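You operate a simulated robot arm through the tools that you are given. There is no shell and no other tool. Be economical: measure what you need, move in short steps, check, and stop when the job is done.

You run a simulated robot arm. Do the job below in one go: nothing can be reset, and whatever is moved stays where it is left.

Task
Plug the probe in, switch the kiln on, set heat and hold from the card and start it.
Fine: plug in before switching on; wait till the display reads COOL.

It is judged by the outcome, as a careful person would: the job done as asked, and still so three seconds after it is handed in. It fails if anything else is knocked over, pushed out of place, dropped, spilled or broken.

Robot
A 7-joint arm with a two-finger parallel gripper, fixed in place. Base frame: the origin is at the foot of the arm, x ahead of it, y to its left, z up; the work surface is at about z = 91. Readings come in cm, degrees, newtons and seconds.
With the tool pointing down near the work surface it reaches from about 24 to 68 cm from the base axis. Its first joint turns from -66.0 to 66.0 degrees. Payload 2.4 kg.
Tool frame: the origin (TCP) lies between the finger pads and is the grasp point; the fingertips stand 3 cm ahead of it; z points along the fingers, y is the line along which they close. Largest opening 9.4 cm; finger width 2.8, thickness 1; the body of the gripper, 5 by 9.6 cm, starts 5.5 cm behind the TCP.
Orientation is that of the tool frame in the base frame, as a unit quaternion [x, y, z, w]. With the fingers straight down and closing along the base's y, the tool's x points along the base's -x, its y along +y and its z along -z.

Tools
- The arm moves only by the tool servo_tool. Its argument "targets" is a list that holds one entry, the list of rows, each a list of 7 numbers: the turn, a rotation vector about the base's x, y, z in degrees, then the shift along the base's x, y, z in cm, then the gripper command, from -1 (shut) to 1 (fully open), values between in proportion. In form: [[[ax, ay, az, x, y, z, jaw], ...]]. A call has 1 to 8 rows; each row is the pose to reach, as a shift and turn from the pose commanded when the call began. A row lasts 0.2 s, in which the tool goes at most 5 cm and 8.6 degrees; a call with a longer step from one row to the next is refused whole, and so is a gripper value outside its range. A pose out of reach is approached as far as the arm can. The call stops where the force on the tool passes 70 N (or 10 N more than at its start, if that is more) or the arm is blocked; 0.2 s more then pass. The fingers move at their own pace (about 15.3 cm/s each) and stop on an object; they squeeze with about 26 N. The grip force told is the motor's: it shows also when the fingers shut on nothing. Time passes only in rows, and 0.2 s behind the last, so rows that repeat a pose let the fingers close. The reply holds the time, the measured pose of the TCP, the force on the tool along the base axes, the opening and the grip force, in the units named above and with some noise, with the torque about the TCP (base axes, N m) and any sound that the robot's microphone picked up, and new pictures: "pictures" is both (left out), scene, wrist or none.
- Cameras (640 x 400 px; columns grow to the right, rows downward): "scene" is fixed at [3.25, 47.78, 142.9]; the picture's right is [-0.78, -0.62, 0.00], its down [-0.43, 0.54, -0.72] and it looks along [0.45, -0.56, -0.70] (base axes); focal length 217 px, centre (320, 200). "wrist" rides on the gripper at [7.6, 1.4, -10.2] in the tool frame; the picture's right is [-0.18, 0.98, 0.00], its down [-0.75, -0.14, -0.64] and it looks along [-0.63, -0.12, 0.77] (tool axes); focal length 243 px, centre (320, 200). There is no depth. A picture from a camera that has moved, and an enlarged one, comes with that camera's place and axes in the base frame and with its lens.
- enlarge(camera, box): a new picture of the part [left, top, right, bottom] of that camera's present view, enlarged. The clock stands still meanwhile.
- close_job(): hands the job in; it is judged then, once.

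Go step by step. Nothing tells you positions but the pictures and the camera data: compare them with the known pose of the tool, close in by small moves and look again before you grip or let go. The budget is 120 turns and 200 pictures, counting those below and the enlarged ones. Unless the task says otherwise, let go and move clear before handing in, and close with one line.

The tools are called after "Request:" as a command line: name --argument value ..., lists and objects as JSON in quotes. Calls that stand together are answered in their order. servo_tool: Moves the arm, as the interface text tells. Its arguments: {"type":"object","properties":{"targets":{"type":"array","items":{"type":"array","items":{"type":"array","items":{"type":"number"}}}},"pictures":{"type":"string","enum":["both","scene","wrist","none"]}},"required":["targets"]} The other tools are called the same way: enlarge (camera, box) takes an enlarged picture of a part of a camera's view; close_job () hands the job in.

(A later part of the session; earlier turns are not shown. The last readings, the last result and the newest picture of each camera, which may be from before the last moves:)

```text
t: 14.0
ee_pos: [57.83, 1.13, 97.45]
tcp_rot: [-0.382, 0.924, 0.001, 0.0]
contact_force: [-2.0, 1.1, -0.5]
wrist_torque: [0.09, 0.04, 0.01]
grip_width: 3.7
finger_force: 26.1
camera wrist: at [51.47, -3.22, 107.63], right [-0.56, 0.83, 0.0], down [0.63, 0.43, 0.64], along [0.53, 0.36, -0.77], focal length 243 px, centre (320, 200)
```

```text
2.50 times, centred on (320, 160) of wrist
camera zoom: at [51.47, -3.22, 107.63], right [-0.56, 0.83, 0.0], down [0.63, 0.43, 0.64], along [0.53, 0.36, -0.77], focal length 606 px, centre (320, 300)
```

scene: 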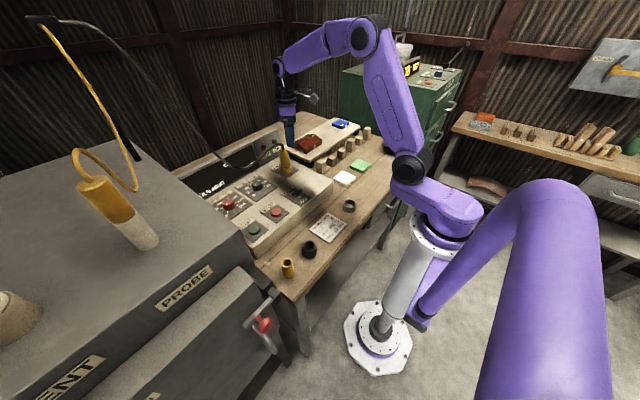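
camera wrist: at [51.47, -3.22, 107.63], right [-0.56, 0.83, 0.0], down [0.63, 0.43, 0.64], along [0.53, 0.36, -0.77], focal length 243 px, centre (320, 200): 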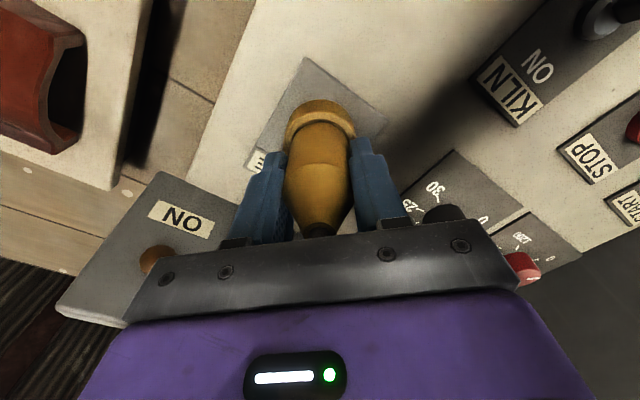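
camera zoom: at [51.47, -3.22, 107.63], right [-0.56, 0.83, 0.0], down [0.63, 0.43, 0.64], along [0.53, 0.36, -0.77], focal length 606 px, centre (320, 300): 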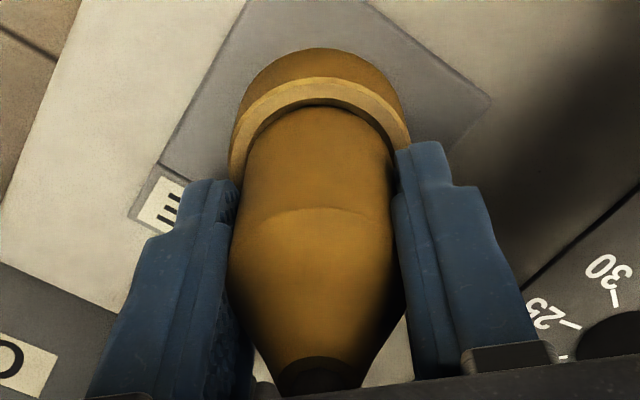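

Body is 3.7 cm and well gripped. Now I press down with a small wiggle.

Request:
servo_tool --targets '[[[0, 0, 0, 0, 0, -0.4, -1], [0, 0, 0, -0.25, -0.2, -0.6, -1], [0, 0, 0, -0.1, -0.1, -0.8, -1], [0, 0, 0, -0.3, -0.3, -1.0, -1], [0, 0, 0, -0.1, -0.1, -1.0, -1]]]' --pictures "wrist"

Request:
enlarge --camera "wrist" --box '[260, 80, 380, 240]'

Request:
enlarge --camera "scene" --box '[265, 135, 315, 185]'

```text
t: 15.2
ee_pos: [57.53, 0.84, 96.64]
tcp_rot: [-0.383, 0.924, -0.001, 0.001]
contact_force: [3.6, 8.2, 23.2]
wrist_torque: [0.32, -0.07, 0.01]
grip_width: 3.72
finger_force: 25.8
camera wrist: at [51.3, -3.34, 106.76], right [-0.56, 0.83, 0.0], down [0.63, 0.43, 0.64], along [0.53, 0.36, -0.77], focal length 243 px, centre (320, 200)
```

wrist: 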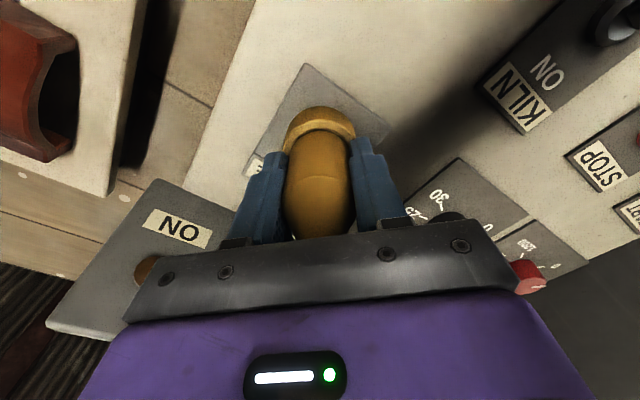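

```text
2.50 times, centred on (320, 160) of wrist
camera zoom: at [51.3, -3.34, 106.76], right [-0.56, 0.83, 0.0], down [0.63, 0.43, 0.64], along [0.53, 0.36, -0.77], focal length 606 px, centre (320, 300)
```

zoom: 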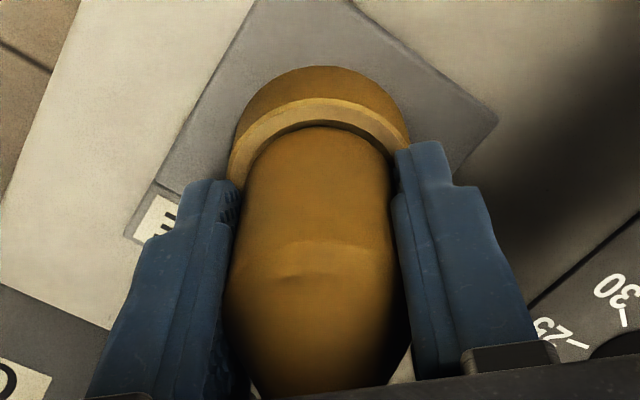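

```text
8.00 times, centred on (290, 160) of scene
camera zoom: at [3.22, 47.8, 142.89], right [-0.78, -0.62, 0.0], down [-0.43, 0.54, -0.72], along [0.45, -0.56, -0.7], focal length 1735 px, centre (560, 520)
```

zoom: 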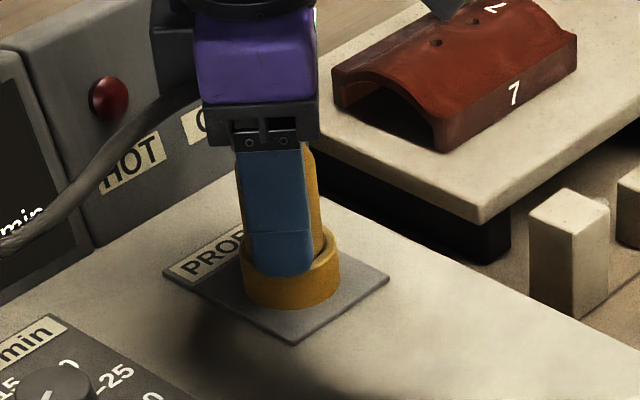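

The fingers slide down while the plug stays put, so the plug has bottomed out in the socket. I'll release, rise, and turn toward the KILN switch at about (43, 10).

Request:
servo_tool --targets '[[[0, 0, 0, 0.1, 0.2, 0.4, 0], [0, 0, 0, 0.1, 0.2, 0.6, 0.6], [0, 0, 0, 0, 0.1, 2, 0.8], [0, 0, 0, 0, 0.1, 6, 0.8], [0, 0, 0, 0, 0, 10, 0.8], [0, 0, 0, -2, 0, 13, 0.8]]]' --pictures "scene"

Request:
enlarge --camera "scene" --box '[180, 120, 330, 240]'

Request:
enlarge --camera "scene" --box '[270, 135, 320, 185]'

```text
t: 16.6
ee_pos: [55.59, 0.89, 109.7]
tcp_rot: [-0.382, 0.924, 0.0, 0.0]
contact_force: [0.3, 0.3, 0.3]
wrist_torque: [0.0, -0.03, -0.01]
grip_width: 8.47
finger_force: 0.1
```

scene: 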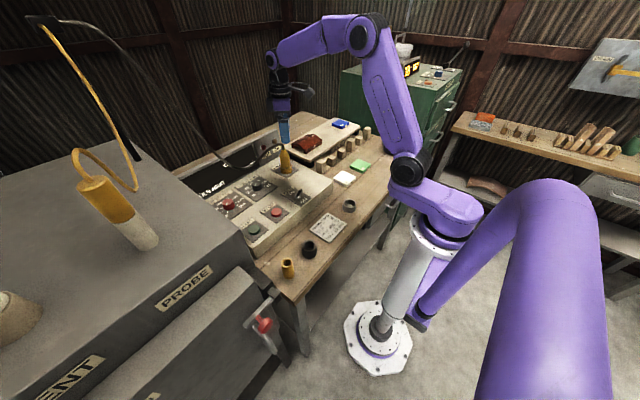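

```text
3.33 times, centred on (255, 180) of scene
camera zoom: at [3.25, 47.78, 142.9], right [-0.78, -0.62, 0.0], down [-0.43, 0.54, -0.72], along [0.45, -0.56, -0.7], focal length 723 px, centre (537, 267)
```

zoom: 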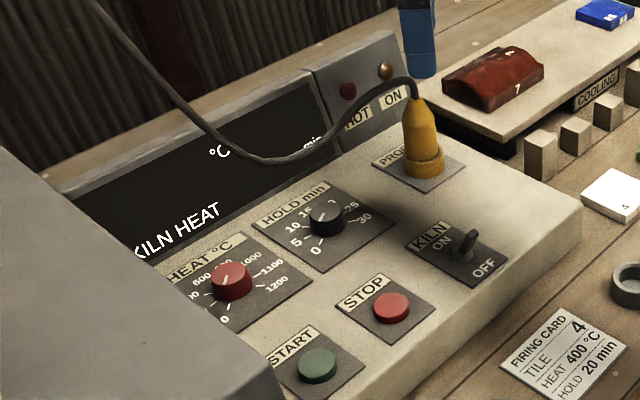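

```text
8.00 times, centred on (295, 160) of scene
camera zoom: at [3.25, 47.78, 142.9], right [-0.78, -0.62, 0.0], down [-0.43, 0.54, -0.72], along [0.45, -0.56, -0.7], focal length 1735 px, centre (520, 520)
```

zoom: 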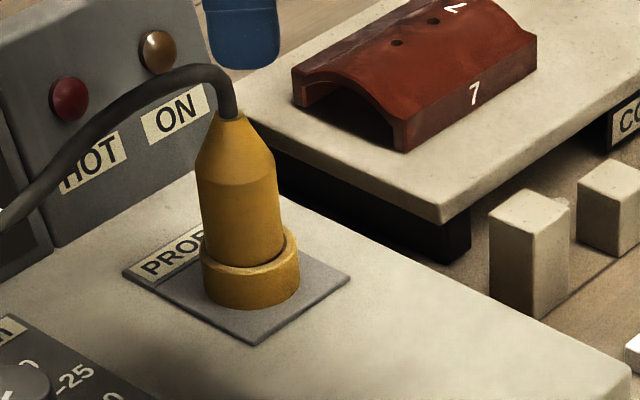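

The plug is steady and upright. Next: fingers closed, yaw back to 0, hover on the OFF side of the KILN toggle.

Request:
servo_tool --targets '[[[0, 0, -7.5, -3, 1, 0, 0.5], [0, 0, -15, -6, 3, 0, 0], [0, 0, -22.5, -9, 5, -1, -0.5], [0, 0, -30, -12, 7, -2, -1], [0, 0, -37.5, -15, 8.5, -4, -1], [0, 0, -45, -17.1, 9.0, -7, -1]]]' --pictures "both"

Request:
enlarge --camera "wrist" --box '[220, 40, 420, 200]'

Request:
enlarge --camera "scene" --box '[260, 140, 360, 220]'

```text
t: 18.0
ee_pos: [38.6, 9.92, 102.48]
tcp_rot: [0.001, 1.0, -0.001, 0.0]
contact_force: [-0.2, 0.7, -0.2]
wrist_torque: [-0.05, -0.02, -0.02]
grip_width: 0.0
finger_force: 25.9
camera wrist: at [31.18, 11.38, 112.59], right [0.19, 0.98, 0.0], down [0.75, -0.14, 0.64], along [0.63, -0.12, -0.77], focal length 243 px, centre (320, 200)
```

scene: 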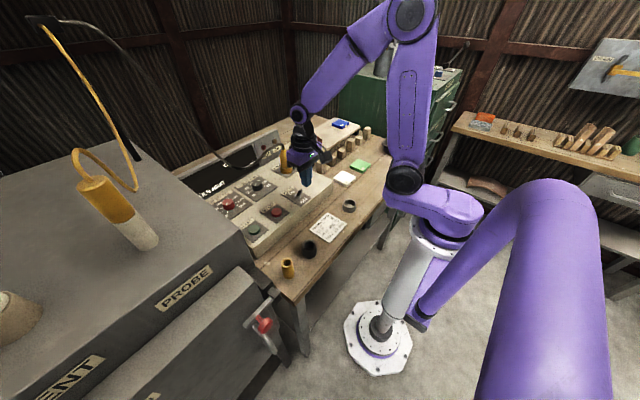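
wrist: 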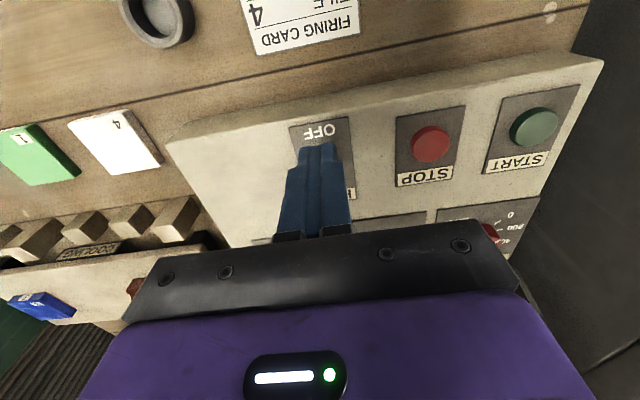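

```text
2.50 times, centred on (320, 120) of wrist
camera zoom: at [31.18, 11.38, 112.59], right [0.19, 0.98, 0.0], down [0.75, -0.14, 0.64], along [0.63, -0.12, -0.77], focal length 606 px, centre (320, 400)
```

zoom: 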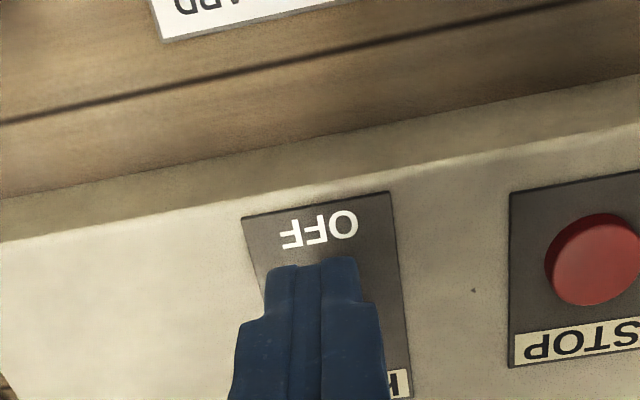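

```text
5.00 times, centred on (310, 180) of scene
camera zoom: at [3.25, 47.78, 142.9], right [-0.78, -0.62, 0.0], down [-0.43, 0.54, -0.72], along [0.45, -0.56, -0.7], focal length 1084 px, centre (370, 300)
```

zoom: 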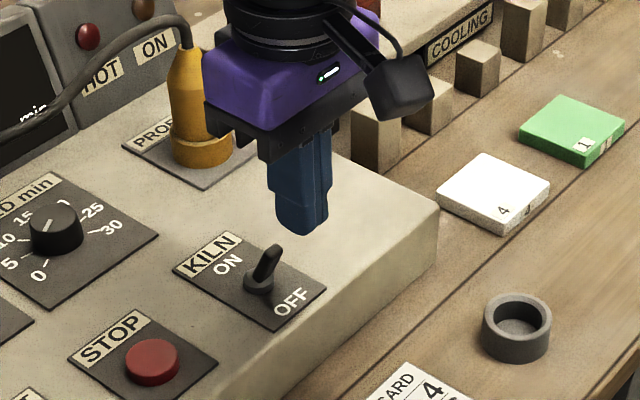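

The toggle leans to OFF (tip about x≈42). I'll drop the closed fingers on its near side, x≈38, tips ~2 cm above the panel.

Request:
servo_tool --targets '[[[0, 0, 0, -0.6, 0, -2, -1], [0, 0, 0, -0.6, 0, -4, -1], [0, 0, 0, -0.6, 0, -6.2, -1]]]' --pictures "wrist"

Request:
enlarge --camera "scene" --box '[260, 140, 360, 220]'

```text
t: 18.8
ee_pos: [37.77, 9.85, 96.35]
tcp_rot: [0.0, 1.0, 0.0, 0.0]
contact_force: [0.5, 0.5, -0.2]
wrist_torque: [-0.03, -0.01, 0.01]
grip_width: 0.0
finger_force: 26.1
camera wrist: at [30.3, 11.37, 106.46], right [0.18, 0.98, 0.0], down [0.75, -0.14, 0.64], along [0.63, -0.12, -0.77], focal length 243 px, centre (320, 200)
```

wrist: 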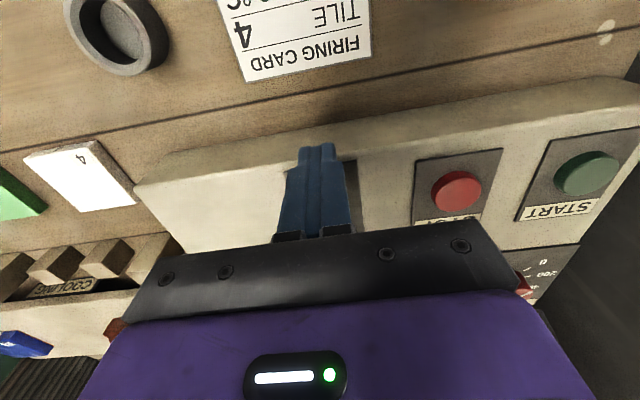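

```text
5.00 times, centred on (310, 180) of scene
camera zoom: at [3.25, 47.78, 142.9], right [-0.78, -0.62, 0.0], down [-0.43, 0.54, -0.72], along [0.45, -0.56, -0.7], focal length 1084 px, centre (370, 300)
```

zoom: 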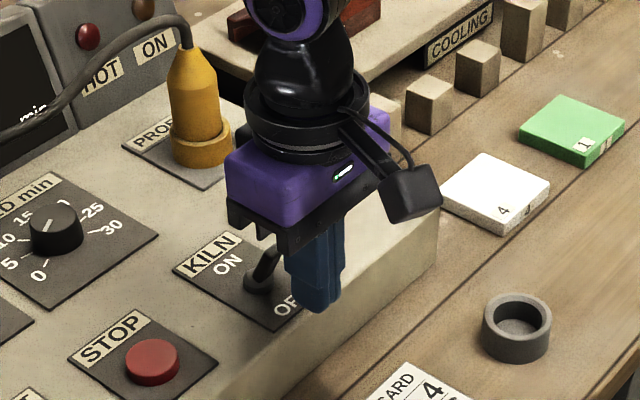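

The fingertips are just on the near side of the lever. Pushing in +x.

Request:
servo_tool --targets '[[[0, 0, 0, 1, 0, -0.2, -1], [0, 0, 0, 2, 0, -0.4, -1], [0, 0, 0, 3, 0, -0.4, -1], [0, 0, 0, 4, 0, -0.4, -1], [0, 0, 0, 5, 0, -0.4, -1]]]' --pictures "none"

Request:
enlarge --camera "scene" --box '[190, 120, 340, 220]'

```text
t: 20.0
ee_pos: [41.72, 10.07, 95.94]
tcp_rot: [-0.001, 1.0, -0.004, -0.015]
contact_force: [-12.6, -1.2, 23.8]
wrist_torque: [-0.19, 0.08, -0.04]
grip_width: 0.01
finger_force: 25.8
stopped in row 5: the force on the tool passed its limit at 79 N (the readings are from after the stop); the commanded pose is now the measured one
```

```text
4.00 times, centred on (265, 170) of scene
camera zoom: at [3.19, 47.77, 142.91], right [-0.78, -0.62, 0.0], down [-0.43, 0.54, -0.72], along [0.45, -0.56, -0.7], focal length 868 px, centre (540, 320)
```

zoom: 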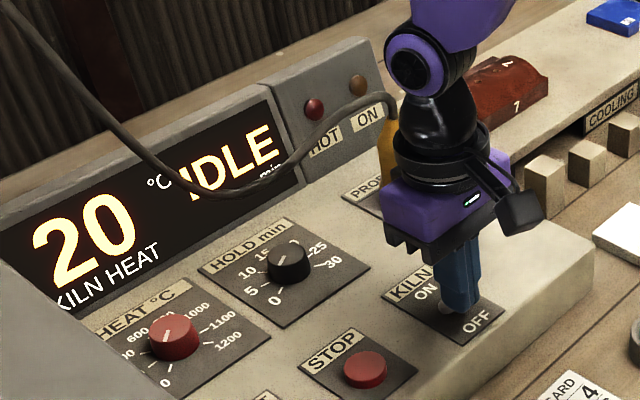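

The display now reads 20 °C IDLE, so the probe is recognised and the kiln is on. I'll back off and rise, then look at the knobs.

Request:
servo_tool --targets '[[[0, 0, 0, -1, 0, 0.2, -1], [0, 0, 0, -2.5, 0, 1, -1], [0, 0, 0, -2.5, 0, 5, -1], [0, 0, 0, -1, 1, 10, -1], [0, 0, 0, 2, 1, 15, -1], [0, 0, 0, 5, 2, 17, 0.6]]]' --pictures "wrist"

Request:
enlarge --camera "scene" --box '[180, 130, 330, 250]'

Request:
enlarge --camera "scene" --box '[200, 165, 270, 225]'

```text
refused: row 4 steps farther than a row can; nothing moved
```

```text
3.33 times, centred on (255, 190) of scene
camera zoom: at [3.19, 47.77, 142.91], right [-0.78, -0.62, 0.0], down [-0.43, 0.54, -0.72], along [0.45, -0.56, -0.7], focal length 723 px, centre (537, 233)
```

zoom: 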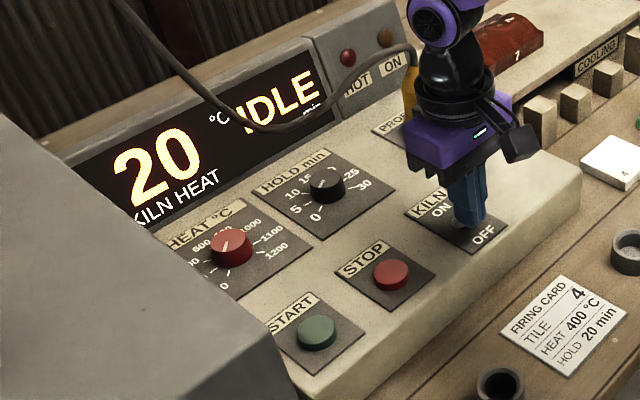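

```text
6.67 times, centred on (235, 195) of scene
camera zoom: at [3.19, 47.77, 142.91], right [-0.78, -0.62, 0.0], down [-0.43, 0.54, -0.72], along [0.45, -0.56, -0.7], focal length 1446 px, centre (887, 233)
```

zoom: 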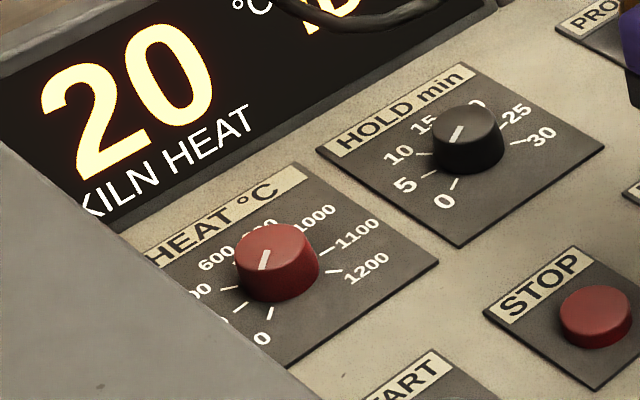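

Repeating the retreat in smaller steps.

Request:
servo_tool --targets '[[[0, 0, 0, -1, 0, 0.2, -1], [0, 0, 0, -2.5, 0, 1, -1], [0, 0, 0, -2.5, 0, 5, -1], [0, 0, 0, -2, 2, 9, -1], [0, 0, 0, 0, 4.5, 12, -1], [0, 0, 0, 3, 7, 14, 0], [0, 0, 0, 6, 10, 15, 0.5]]]' --pictures "both"

Request:
enlarge --camera "wrist" --box '[240, 80, 480, 240]'

```text
t: 21.6
ee_pos: [47.73, 20.04, 110.65]
tcp_rot: [0.0, 1.0, -0.003, -0.015]
contact_force: [0.9, -0.2, 0.2]
wrist_torque: [0.02, 0.0, 0.01]
grip_width: 7.08
finger_force: 0.0
camera wrist: at [40.58, 21.63, 121.01], right [0.18, 0.98, -0.01], down [0.77, -0.14, 0.62], along [0.61, -0.12, -0.78], focal length 243 px, centre (320, 200)
```

scene: 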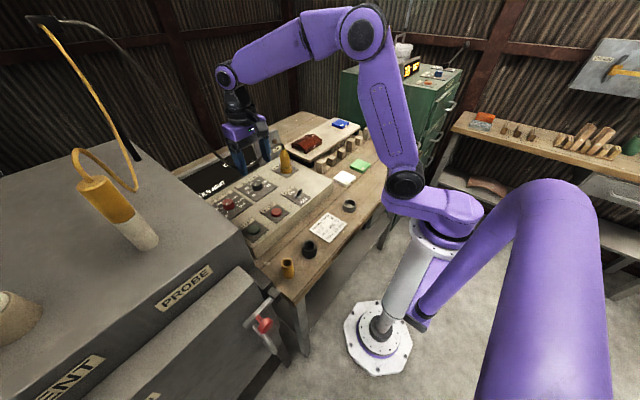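
wrist: 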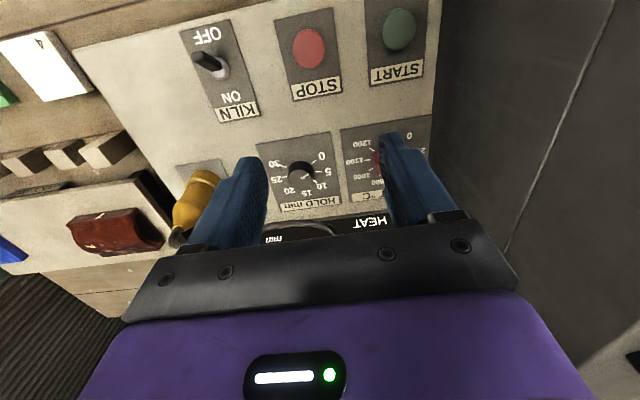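

```text
2.50 times, centred on (360, 160) of wrist
camera zoom: at [40.58, 21.63, 121.01], right [0.18, 0.98, -0.01], down [0.77, -0.14, 0.62], along [0.61, -0.12, -0.78], focal length 606 px, centre (220, 300)
```

zoom: 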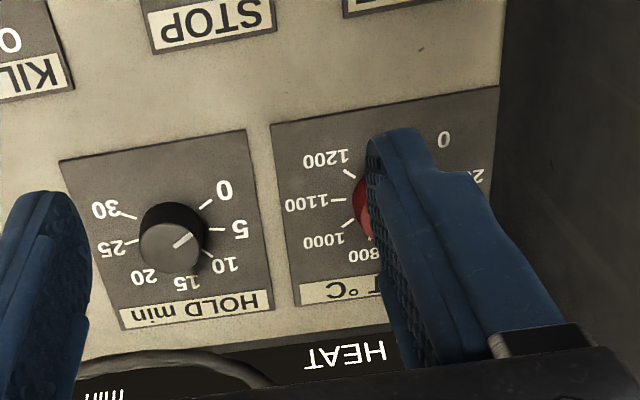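

The kiln is on. The hand is tilted ~1.7° after the stop, so I'll level it and hover over the HOLD knob (about (57.7, 15.2)).

Request:
servo_tool --targets '[[[0.3, -1.7, 0, 3.5, -1.6, 0, 0.5], [0.3, -1.7, 0, 7, -3.2, -1, 0.5], [0.3, -1.7, 0, 10, -4.8, -2, 0.5]]]' --pictures "wrist"

Request:
enlarge --camera "wrist" --box '[250, 40, 390, 150]'

Request:
enlarge --camera "scene" --box '[200, 130, 300, 220]'

```text
t: 22.4
ee_pos: [58.05, 15.27, 108.8]
tcp_rot: [-0.001, 1.0, 0.0, 0.001]
contact_force: [-0.1, 0.8, 0.0]
wrist_torque: [-0.03, -0.01, -0.02]
grip_width: 7.04
finger_force: 0.1
camera wrist: at [50.49, 16.68, 118.89], right [0.18, 0.98, 0.0], down [0.75, -0.14, 0.64], along [0.63, -0.12, -0.77], focal length 243 px, centre (320, 200)
```

wrist: 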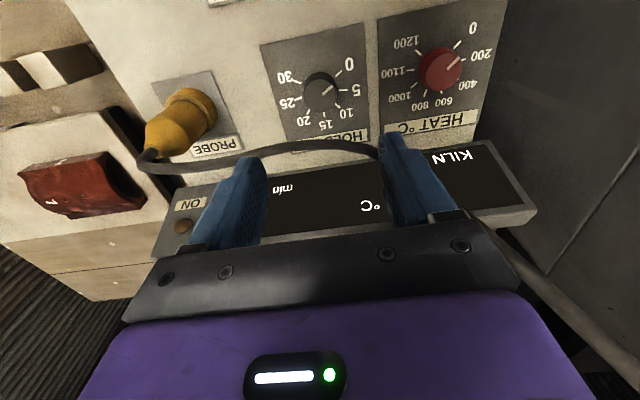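

```text
3.64 times, centred on (320, 95) of wrist
camera zoom: at [50.49, 16.68, 118.89], right [0.18, 0.98, 0.0], down [0.75, -0.14, 0.64], along [0.63, -0.12, -0.77], focal length 882 px, centre (320, 582)
```

zoom: 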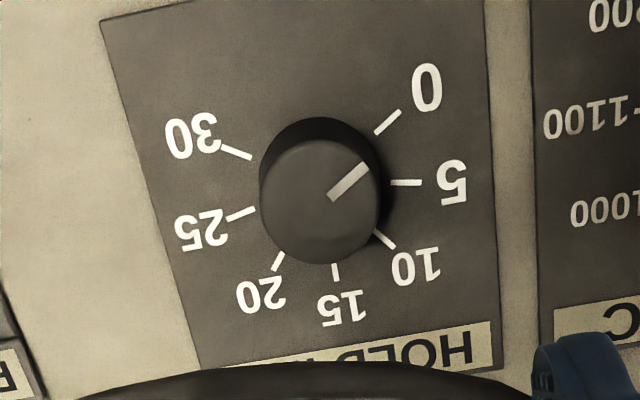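

```text
4.44 times, centred on (250, 175) of scene
camera zoom: at [3.25, 47.78, 142.9], right [-0.78, -0.62, 0.0], down [-0.43, 0.54, -0.72], along [0.45, -0.56, -0.7], focal length 964 px, centre (631, 311)
```

zoom: 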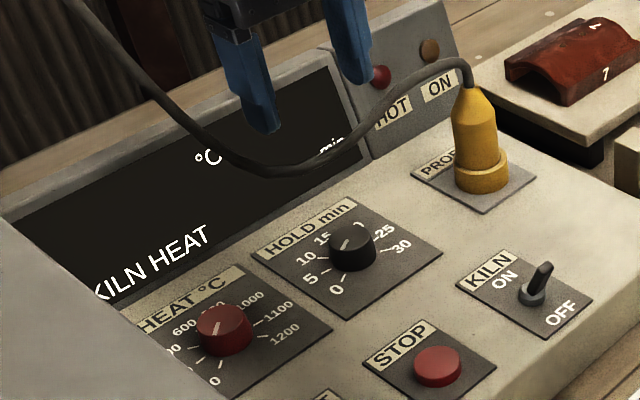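

The display has gone dark: the toggle sprang back to OFF because I hadn't carried it past centre. I'll redo it with the tips slightly higher and push further.

Request:
servo_tool --targets '[[[0, 0, 0, -4, -1, 0, 0], [0, 0, 0, -8, -2, -1, -1], [0, 0, 0, -12, -3, -3, -1], [0, 0, 0, -16, -4.2, -5.5, -1], [0, 0, 0, -20, -5.4, -8, -1], [0, 0, 0, -20.3, -5.4, -11.8, -1]]]' --pictures "wrist"

Request:
enlarge --camera "scene" --box '[270, 160, 330, 210]'

```text
t: 23.8
ee_pos: [37.71, 9.73, 97.03]
tcp_rot: [0.0, 1.0, -0.001, 0.001]
contact_force: [-0.3, -0.3, 0.0]
wrist_torque: [-0.01, -0.01, 0.0]
grip_width: 0.0
finger_force: 25.8
camera wrist: at [30.11, 11.17, 107.17], right [0.18, 0.98, 0.0], down [0.75, -0.14, 0.64], along [0.63, -0.12, -0.77], focal length 243 px, centre (320, 200)
```

wrist: 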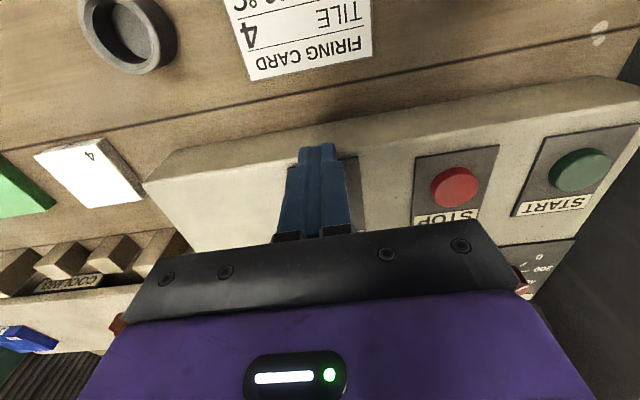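

```text
8.00 times, centred on (300, 185) of scene
camera zoom: at [3.25, 47.78, 142.9], right [-0.78, -0.62, 0.0], down [-0.43, 0.54, -0.72], along [0.45, -0.56, -0.7], focal length 1735 px, centre (480, 320)
```

zoom: 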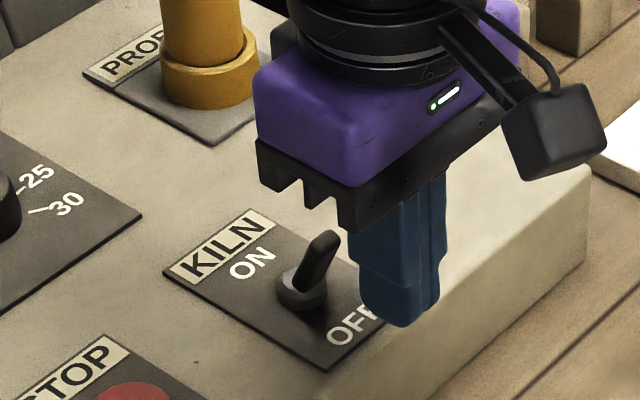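

Pushing the lever again, tips about 1 cm higher and going farther.

Request:
servo_tool --targets '[[[0, 0, 0, 1.5, 0.1, 0.3, -1], [0, 0, 0, 3, 0.1, 0.3, -1], [0, 0, 0, 4, 0.1, 0.3, -1], [0, 0, 0, 5, 0.1, 0.3, -1], [0, 0, 0, 5.7, 0.1, 0.3, -1]]]' --pictures "none"

Request:
enlarge --camera "scene" --box '[200, 130, 330, 220]'

Request:
enlarge --camera "scene" --box '[270, 160, 330, 210]'

```text
t: 25.0
ee_pos: [42.88, 9.87, 97.34]
tcp_rot: [0.0, 1.0, -0.001, -0.004]
contact_force: [-21.2, -1.8, 21.1]
wrist_torque: [0.05, 0.34, -0.06]
grip_width: 0.0
finger_force: 25.8
```

```text
4.44 times, centred on (265, 175) of scene
camera zoom: at [3.16, 47.76, 142.91], right [-0.78, -0.62, 0.0], down [-0.43, 0.54, -0.72], along [0.45, -0.56, -0.7], focal length 964 px, centre (564, 311)
```

zoom: 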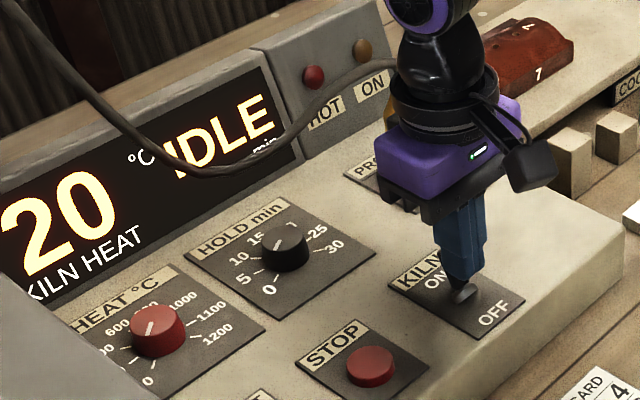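

```text
8.00 times, centred on (300, 185) of scene
camera zoom: at [3.16, 47.76, 142.91], right [-0.78, -0.62, 0.0], down [-0.43, 0.54, -0.72], along [0.45, -0.56, -0.7], focal length 1735 px, centre (480, 320)
```

zoom: 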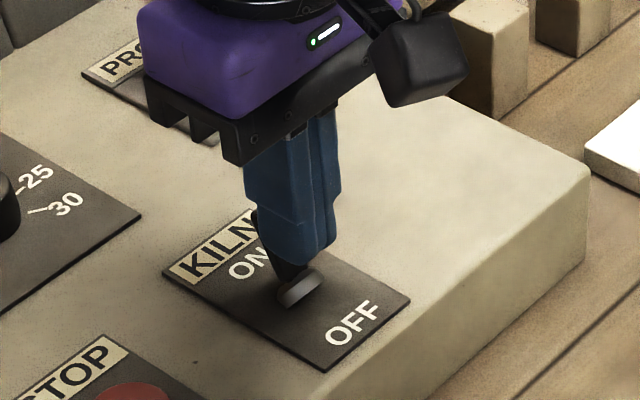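

The lever is now clearly leaned to ON. I'll back off gently and check that it stays.

Request:
servo_tool --targets '[[[0, 0, 0, -0.7, 0, 0, -1], [0, 0, 0, -2, 0, 0, -1], [0, 0, 0, -3.5, 0, 0, -1]]]' --pictures "none"

Request:
enlarge --camera "scene" --box '[200, 130, 330, 220]'

```text
t: 25.8
ee_pos: [39.76, 9.97, 97.51]
tcp_rot: [-0.001, 1.0, -0.001, 0.003]
contact_force: [1.0, 0.5, -0.1]
wrist_torque: [-0.04, -0.01, 0.02]
grip_width: 0.0
finger_force: 25.6
```

```text
4.44 times, centred on (265, 175) of scene
camera zoom: at [3.26, 47.78, 142.9], right [-0.78, -0.62, 0.0], down [-0.43, 0.54, -0.72], along [0.45, -0.56, -0.7], focal length 964 px, centre (564, 311)
```

zoom: 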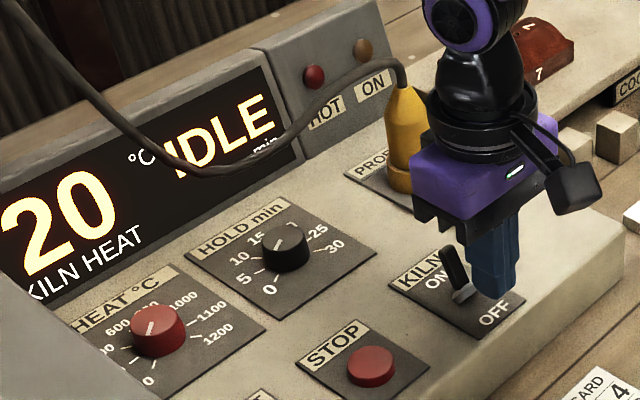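

ON is latched and the display reads IDLE. From the overhead view HOLD points at about 0 and 20 lies ~160° clockwise; knob centre ≈ (58.0, 15.2), top ≈ 93.3. I'll hover there with yaw +40.

Request:
servo_tool --targets '[[[0, 0, 0, -0.5, 0, 4, -1], [0, 0, 8, 1.5, 1, 8, -1], [0, 0, 16, 5.5, 2, 10, -0.5], [0, 0, 24, 10, 3, 10, 0], [0, 0, 32, 14, 4.2, 10, 0.3], [0, 0, 40, 18.3, 5.2, 9, 0.3]]]' --pictures "wrist"

Request:
enlarge --camera "wrist" --box '[250, 40, 390, 150]'

Request:
enlarge --camera "scene" --box '[200, 110, 330, 220]'

```text
t: 27.2
ee_pos: [58.2, 15.09, 106.35]
tcp_rot: [-0.344, 0.939, 0.0, 0.001]
contact_force: [0.3, 0.0, -0.4]
wrist_torque: [0.0, 0.01, 0.0]
grip_width: 6.1
finger_force: 0.1
camera wrist: at [51.68, 11.32, 116.46], right [-0.49, 0.87, 0.0], down [0.67, 0.38, 0.64], along [0.56, 0.32, -0.77], focal length 243 px, centre (320, 200)
```

wrist: 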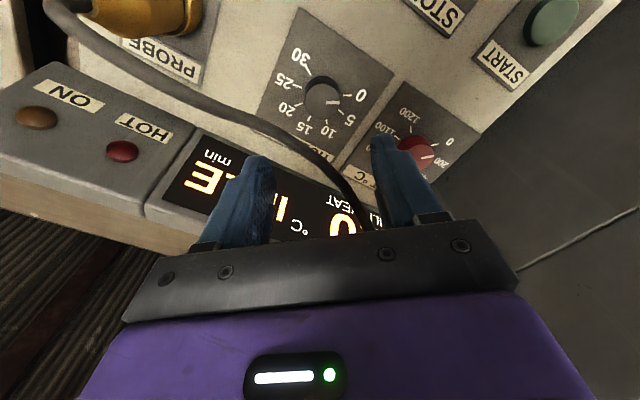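

```text
3.64 times, centred on (320, 95) of wrist
camera zoom: at [51.68, 11.32, 116.46], right [-0.49, 0.87, 0.0], down [0.67, 0.38, 0.64], along [0.56, 0.32, -0.77], focal length 882 px, centre (320, 582)
```

zoom: 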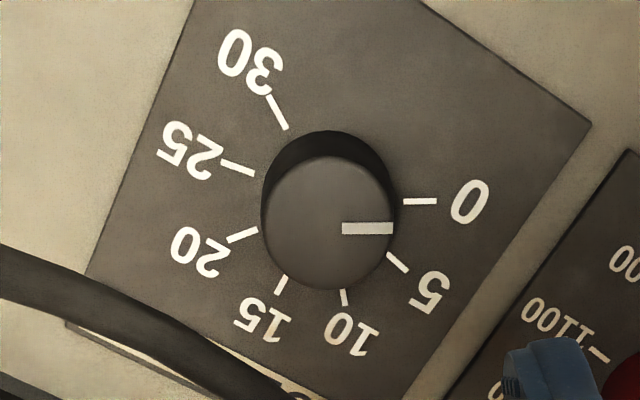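

```text
3.64 times, centred on (265, 165) of scene
camera zoom: at [3.25, 47.78, 142.9], right [-0.78, -0.62, 0.0], down [-0.43, 0.54, -0.72], along [0.45, -0.56, -0.7], focal length 789 px, centre (520, 327)
```

zoom: 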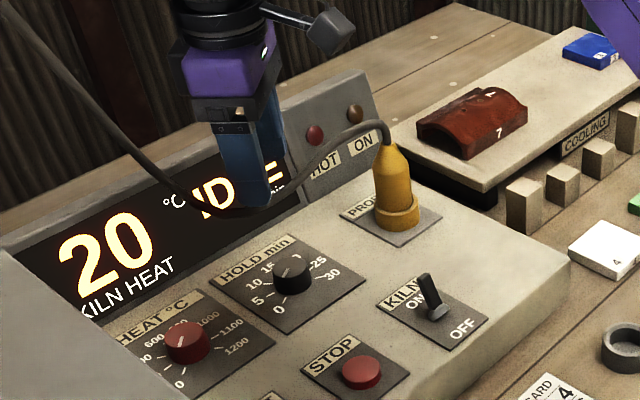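

Hover looks centred (knob at (58.0, 15.1)). I'll descend around the knob and grip.

Request:
servo_tool --targets '[[[0, 0, 0, -0.2, 0, -4, 0.3], [0, 0, 0, -0.2, 0, -8, 0.3], [0, 0, 0, -0.2, 0, -10.2, 0.3], [0, 0, 0, -0.2, 0, -11, 0.3]]]' --pictures "wrist"

Request:
enlarge --camera "wrist" --box '[250, 90, 390, 230]'

Request:
enlarge --camera "scene" --box '[220, 140, 300, 210]'

```text
t: 28.2
ee_pos: [57.85, 14.98, 95.44]
tcp_rot: [-0.342, 0.94, 0.0, 0.001]
contact_force: [-0.3, -0.1, 0.6]
wrist_torque: [-0.02, -0.04, 0.0]
grip_width: 6.1
finger_force: 0.1
camera wrist: at [51.33, 11.26, 105.45], right [-0.49, 0.87, 0.0], down [0.67, 0.38, 0.64], along [0.56, 0.32, -0.77], focal length 243 px, centre (320, 200)
```

wrist: 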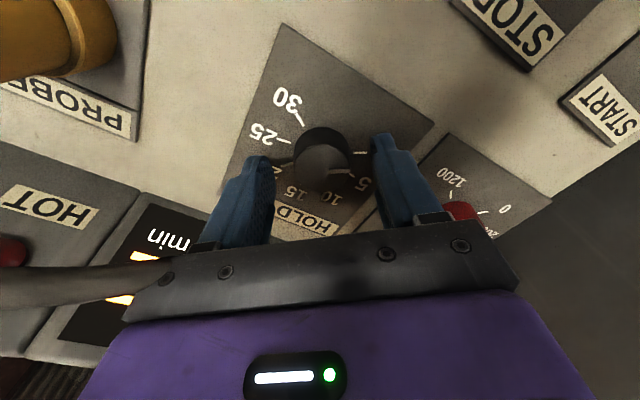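

```text
2.86 times, centred on (320, 160) of wrist
camera zoom: at [51.33, 11.26, 105.45], right [-0.49, 0.87, 0.0], down [0.67, 0.38, 0.64], along [0.56, 0.32, -0.77], focal length 693 px, centre (320, 314)
```

zoom: 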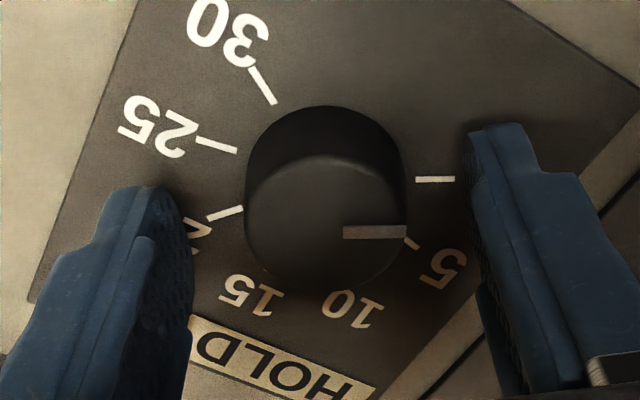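

```text
5.71 times, centred on (260, 175) of scene
camera zoom: at [3.26, 47.78, 142.9], right [-0.78, -0.62, 0.0], down [-0.43, 0.54, -0.72], along [0.45, -0.56, -0.7], focal length 1239 px, centre (663, 343)
```

zoom: 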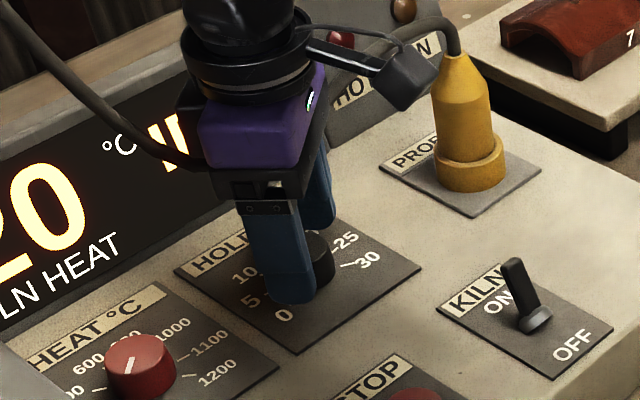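

Fingers straddle the knob. Close and start turning clockwise.

Request:
servo_tool --targets '[[[0, 0, 0, 0, 0, -0.2, -1], [0, 0, 0, 0, 0, -0.2, -1], [0, 0, -8, 0, 0, -0.2, -1], [0, 0, -16, 0, 0, -0.2, -1], [0, 0, -24, 0, 0, -0.2, -1], [0, 0, -32, 0, 0, -0.2, -1], [0, 0, -40, 0, 0, -0.2, -1]]]' --pictures "wrist"

Request:
enlarge --camera "wrist" --box '[250, 90, 390, 230]'

Request:
enlarge --camera "scene" --box '[190, 120, 320, 220]'

```text
t: 29.8
ee_pos: [57.95, 15.2, 95.26]
tcp_rot: [0.001, 1.0, 0.0, 0.002]
contact_force: [-13.0, 9.3, 33.9]
wrist_torque: [0.28, 1.24, 0.01]
grip_width: 3.41
finger_force: 45.1
camera wrist: at [50.36, 16.64, 105.38], right [0.18, 0.98, 0.0], down [0.75, -0.14, 0.64], along [0.63, -0.12, -0.76], focal length 243 px, centre (320, 200)
```

wrist: 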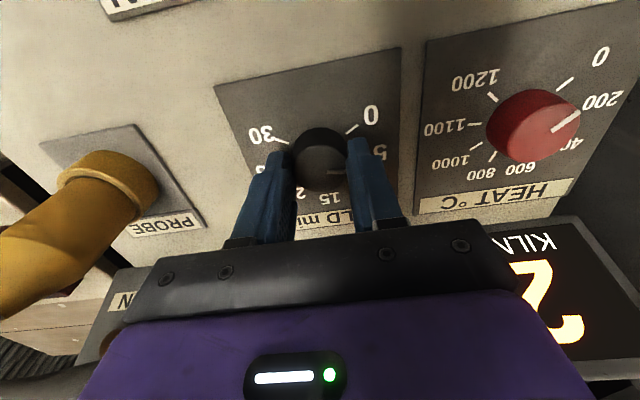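

```text
2.86 times, centred on (320, 160) of wrist
camera zoom: at [50.36, 16.64, 105.38], right [0.18, 0.98, 0.0], down [0.75, -0.14, 0.64], along [0.63, -0.12, -0.76], focal length 693 px, centre (320, 314)
```

zoom: 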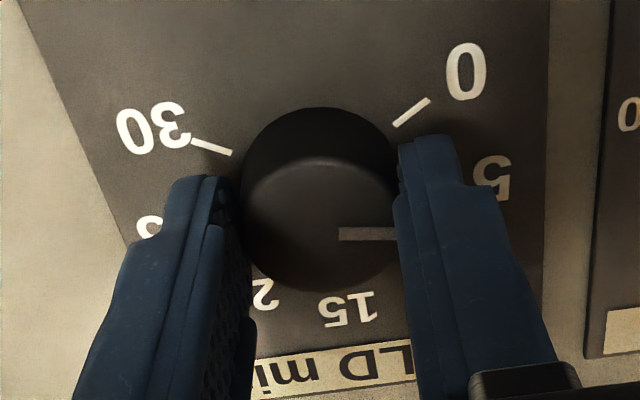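

```text
4.00 times, centred on (255, 170) of scene
camera zoom: at [3.16, 47.78, 142.9], right [-0.78, -0.62, 0.0], down [-0.43, 0.54, -0.72], along [0.45, -0.56, -0.7], focal length 868 px, centre (580, 320)
```

zoom: 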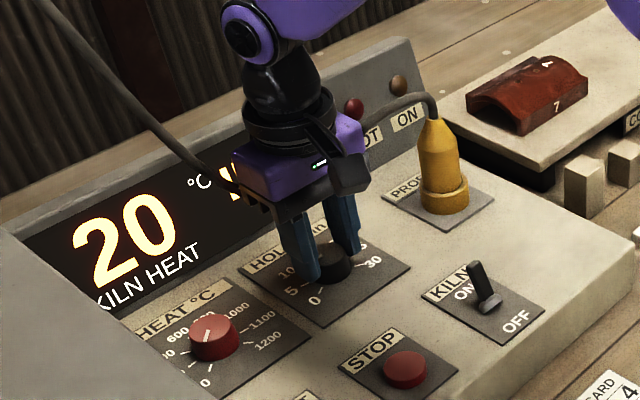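

The knob turns with the fingers. I feel 34 N upward, so I'll ease up 2 mm and continue turning.

Request:
servo_tool --targets '[[[0, 0, 0, 0, 0, 0.2, -1], [0, 0, -8, 0, 0, 0.2, -1], [0, 0, -16, 0, 0, 0.2, -1], [0, 0, -24, 0, 0, 0.2, -1], [0, 0, -32, 0, 0, 0.2, -1], [0, 0, -40, 0, 0, 0.2, -1], [0, 0, -48, 0, 0, 0.2, -1], [0, 0, -56, 0, 0, 0.2, -1]]]' --pictures "wrist"

Request:
enlarge --camera "wrist" --box '[250, 90, 390, 230]'

```text
t: 31.6
ee_pos: [57.93, 15.21, 95.21]
tcp_rot: [0.47, 0.883, 0.0, 0.001]
contact_force: [5.1, 20.1, -14.2]
wrist_torque: [0.15, -0.67, 0.03]
grip_width: 3.43
finger_force: 44.9
camera wrist: at [55.01, 22.46, 105.4], right [0.92, 0.4, 0.0], down [0.3, -0.7, 0.64], along [0.25, -0.59, -0.77], focal length 243 px, centre (320, 200)
```

wrist: 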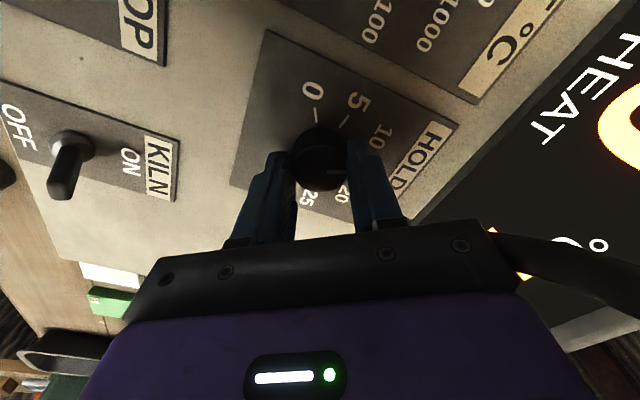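

```text
2.86 times, centred on (320, 160) of wrist
camera zoom: at [55.01, 22.46, 105.4], right [0.92, 0.4, 0.0], down [0.3, -0.7, 0.64], along [0.25, -0.59, -0.77], focal length 693 px, centre (320, 314)
```

zoom: 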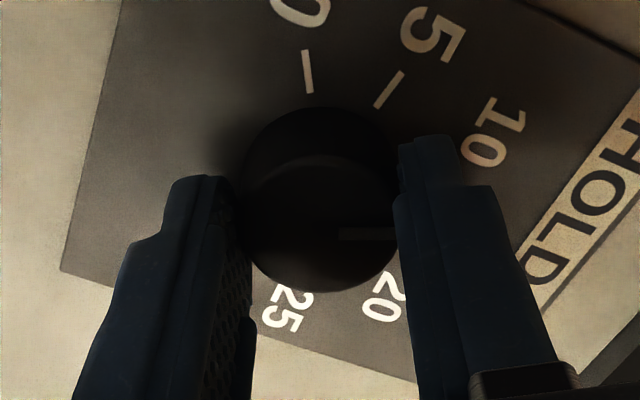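

Turned 96° so far with no slip. I'll release, lift, rotate back 64° and look at the pointer.

Request:
servo_tool --targets '[[[0, 0, 0, 0, 0, 0, 0.3], [0, 0, 0, 0, 0, 1, 0.3], [0, 0, 8, 0, 0, 4, 0.3], [0, 0, 16, 0, 0, 7, 0.3], [0, 0, 24, 0, 0, 9, 0.3], [0, 0, 32, 0, 0, 9, 0.3], [0, 0, 40, 0, 0, 9, 0.3], [0, 0, 48, 0, 0, 9, 0.3]]]' --pictures "none"

Request:
servo_tool --targets '[[[0, 0, 8, 0, 0, 1.5, 0.3], [0, 0, 16, 0, 0, 2, 0.3]]]' --pictures "wrist"

Request:
enlarge --camera "wrist" --box '[250, 40, 390, 150]'

```text
t: 33.4
ee_pos: [57.99, 15.02, 104.32]
tcp_rot: [0.068, 0.998, -0.001, 0.001]
contact_force: [-0.6, -0.4, 0.2]
wrist_torque: [-0.01, 0.02, 0.01]
grip_width: 6.12
finger_force: 0.1
```

```text
t: 34.0
ee_pos: [57.93, 15.03, 106.28]
tcp_rot: [-0.071, 0.997, 0.001, 0.001]
contact_force: [-0.8, -0.1, -0.9]
wrist_torque: [0.01, -0.02, 0.02]
grip_width: 6.09
finger_force: 0.0
camera wrist: at [50.38, 15.49, 116.51], right [0.04, 1.0, 0.0], down [0.76, -0.03, 0.64], along [0.64, -0.03, -0.77], focal length 243 px, centre (320, 200)
```

wrist: 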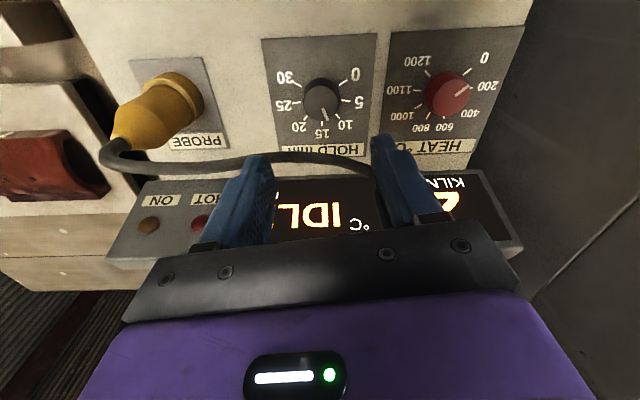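

```text
3.64 times, centred on (320, 95) of wrist
camera zoom: at [50.38, 15.49, 116.51], right [0.04, 1.0, 0.0], down [0.76, -0.03, 0.64], along [0.64, -0.03, -0.77], focal length 882 px, centre (320, 582)
```

zoom: 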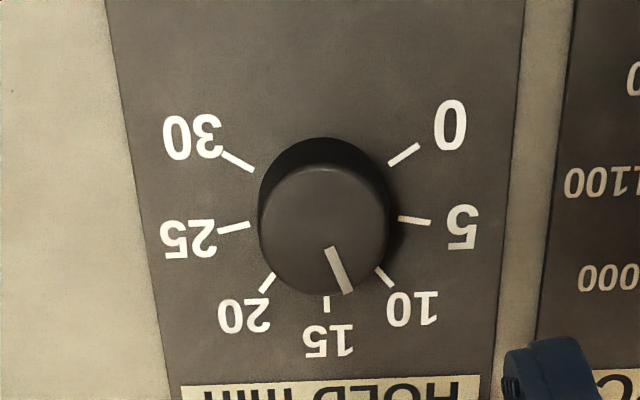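

Unprojecting the dial: the pointer is at ~12.7 min, with about 61° more clockwise to reach 20. I'll descend, regrip and turn.

Request:
servo_tool --targets '[[[0, 0, 0, 0, 0.05, -4, 0.3], [0, 0, 0, 0, 0.05, -8, 0.3], [0, 0, 0, 0, 0.05, -10.8, 0.3], [0, 0, 0, 0, 0.05, -10.8, -1], [0, 0, 0, 0, 0.05, -10.8, -1], [0, 0, 0, 0, 0.05, -10.8, -1]]]' --pictures "none"

Request:
servo_tool --targets '[[[0, 0, -7.6, 0, 0, 0, -1], [0, 0, -15.2, 0, 0, 0, -1], [0, 0, -22.8, 0, 0, 0, -1], [0, 0, -30.4, 0, 0, 0, -1], [0, 0, -38, 0, 0, 0, -1], [0, 0, -45.6, 0, 0, 0, -1], [0, 0, -53.2, 0, 0, 0, -1], [0, 0, -61, 0, 0, 0, -1]]]' --pictures "none"

Request:
servo_tool --targets '[[[0, 0, 0, 0, 0, 0, 0.3], [0, 0, 0, 0, 0, 1, 0.3], [0, 0, 8, 0, 0, 4, 0.3], [0, 0, 16, 0, 0, 7, 0.3], [0, 0, 24, 0, 0, 9, 0.3], [0, 0, 32, 0, 0, 10, 0.3], [0, 0, 40, 0, 0, 11, 0.3], [0, 0, 48, 0, 0, 11, 0.3]]]' --pictures "wrist"

Request:
enlarge --camera "wrist" --box '[250, 40, 390, 150]'

Request:
enlarge --camera "scene" --box '[190, 120, 320, 220]'

```text
t: 35.4
ee_pos: [57.93, 15.17, 95.67]
tcp_rot: [-0.071, 0.998, 0.0, -0.001]
contact_force: [-2.0, 1.3, -0.3]
wrist_torque: [0.11, -0.1, -0.02]
grip_width: 3.38
finger_force: 44.5
```

```text
t: 37.2
ee_pos: [57.88, 15.29, 95.63]
tcp_rot: [0.446, 0.895, 0.0, 0.0]
contact_force: [-2.9, 10.2, -1.5]
wrist_torque: [0.64, 0.61, -0.03]
grip_width: 3.38
finger_force: 44.6
```

```text
t: 39.0
ee_pos: [57.82, 15.2, 106.55]
tcp_rot: [0.042, 0.999, -0.001, 0.001]
contact_force: [0.6, 0.0, -0.3]
wrist_torque: [0.03, -0.02, -0.02]
grip_width: 6.1
finger_force: 0.0
camera wrist: at [50.53, 17.23, 116.72], right [0.27, 0.96, 0.0], down [0.74, -0.2, 0.64], along [0.62, -0.17, -0.77], focal length 243 px, centre (320, 200)
```

wrist: 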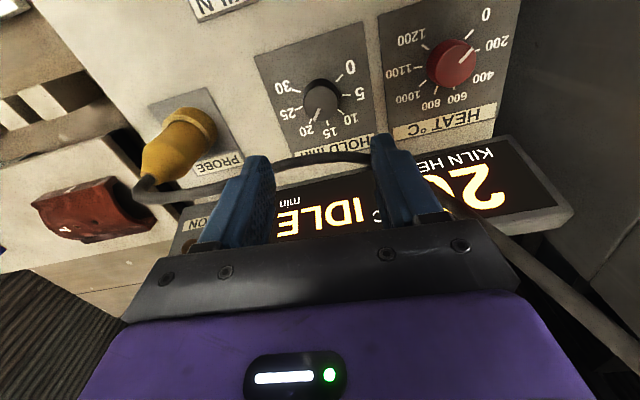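

```text
3.64 times, centred on (320, 95) of wrist
camera zoom: at [50.53, 17.23, 116.72], right [0.27, 0.96, 0.0], down [0.74, -0.2, 0.64], along [0.62, -0.17, -0.77], focal length 882 px, centre (320, 582)
```

zoom: 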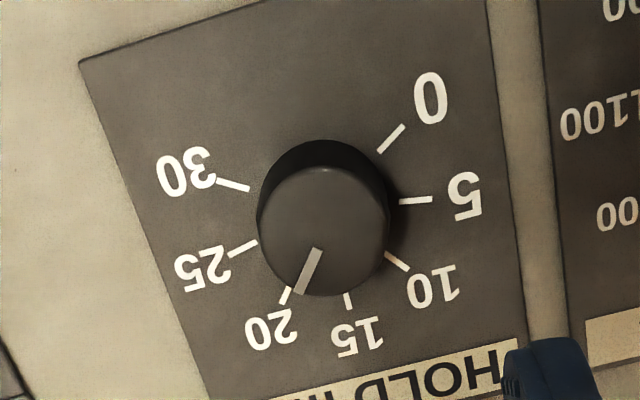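

```text
4.00 times, centred on (255, 170) of scene
camera zoom: at [3.25, 47.78, 142.9], right [-0.78, -0.62, 0.0], down [-0.43, 0.54, -0.72], along [0.45, -0.56, -0.7], focal length 868 px, centre (580, 320)
```

zoom: 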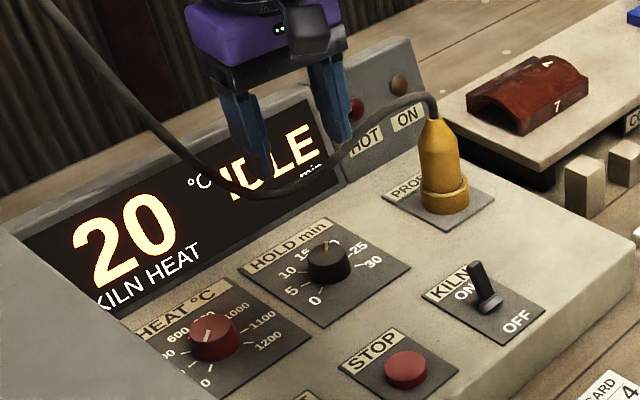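

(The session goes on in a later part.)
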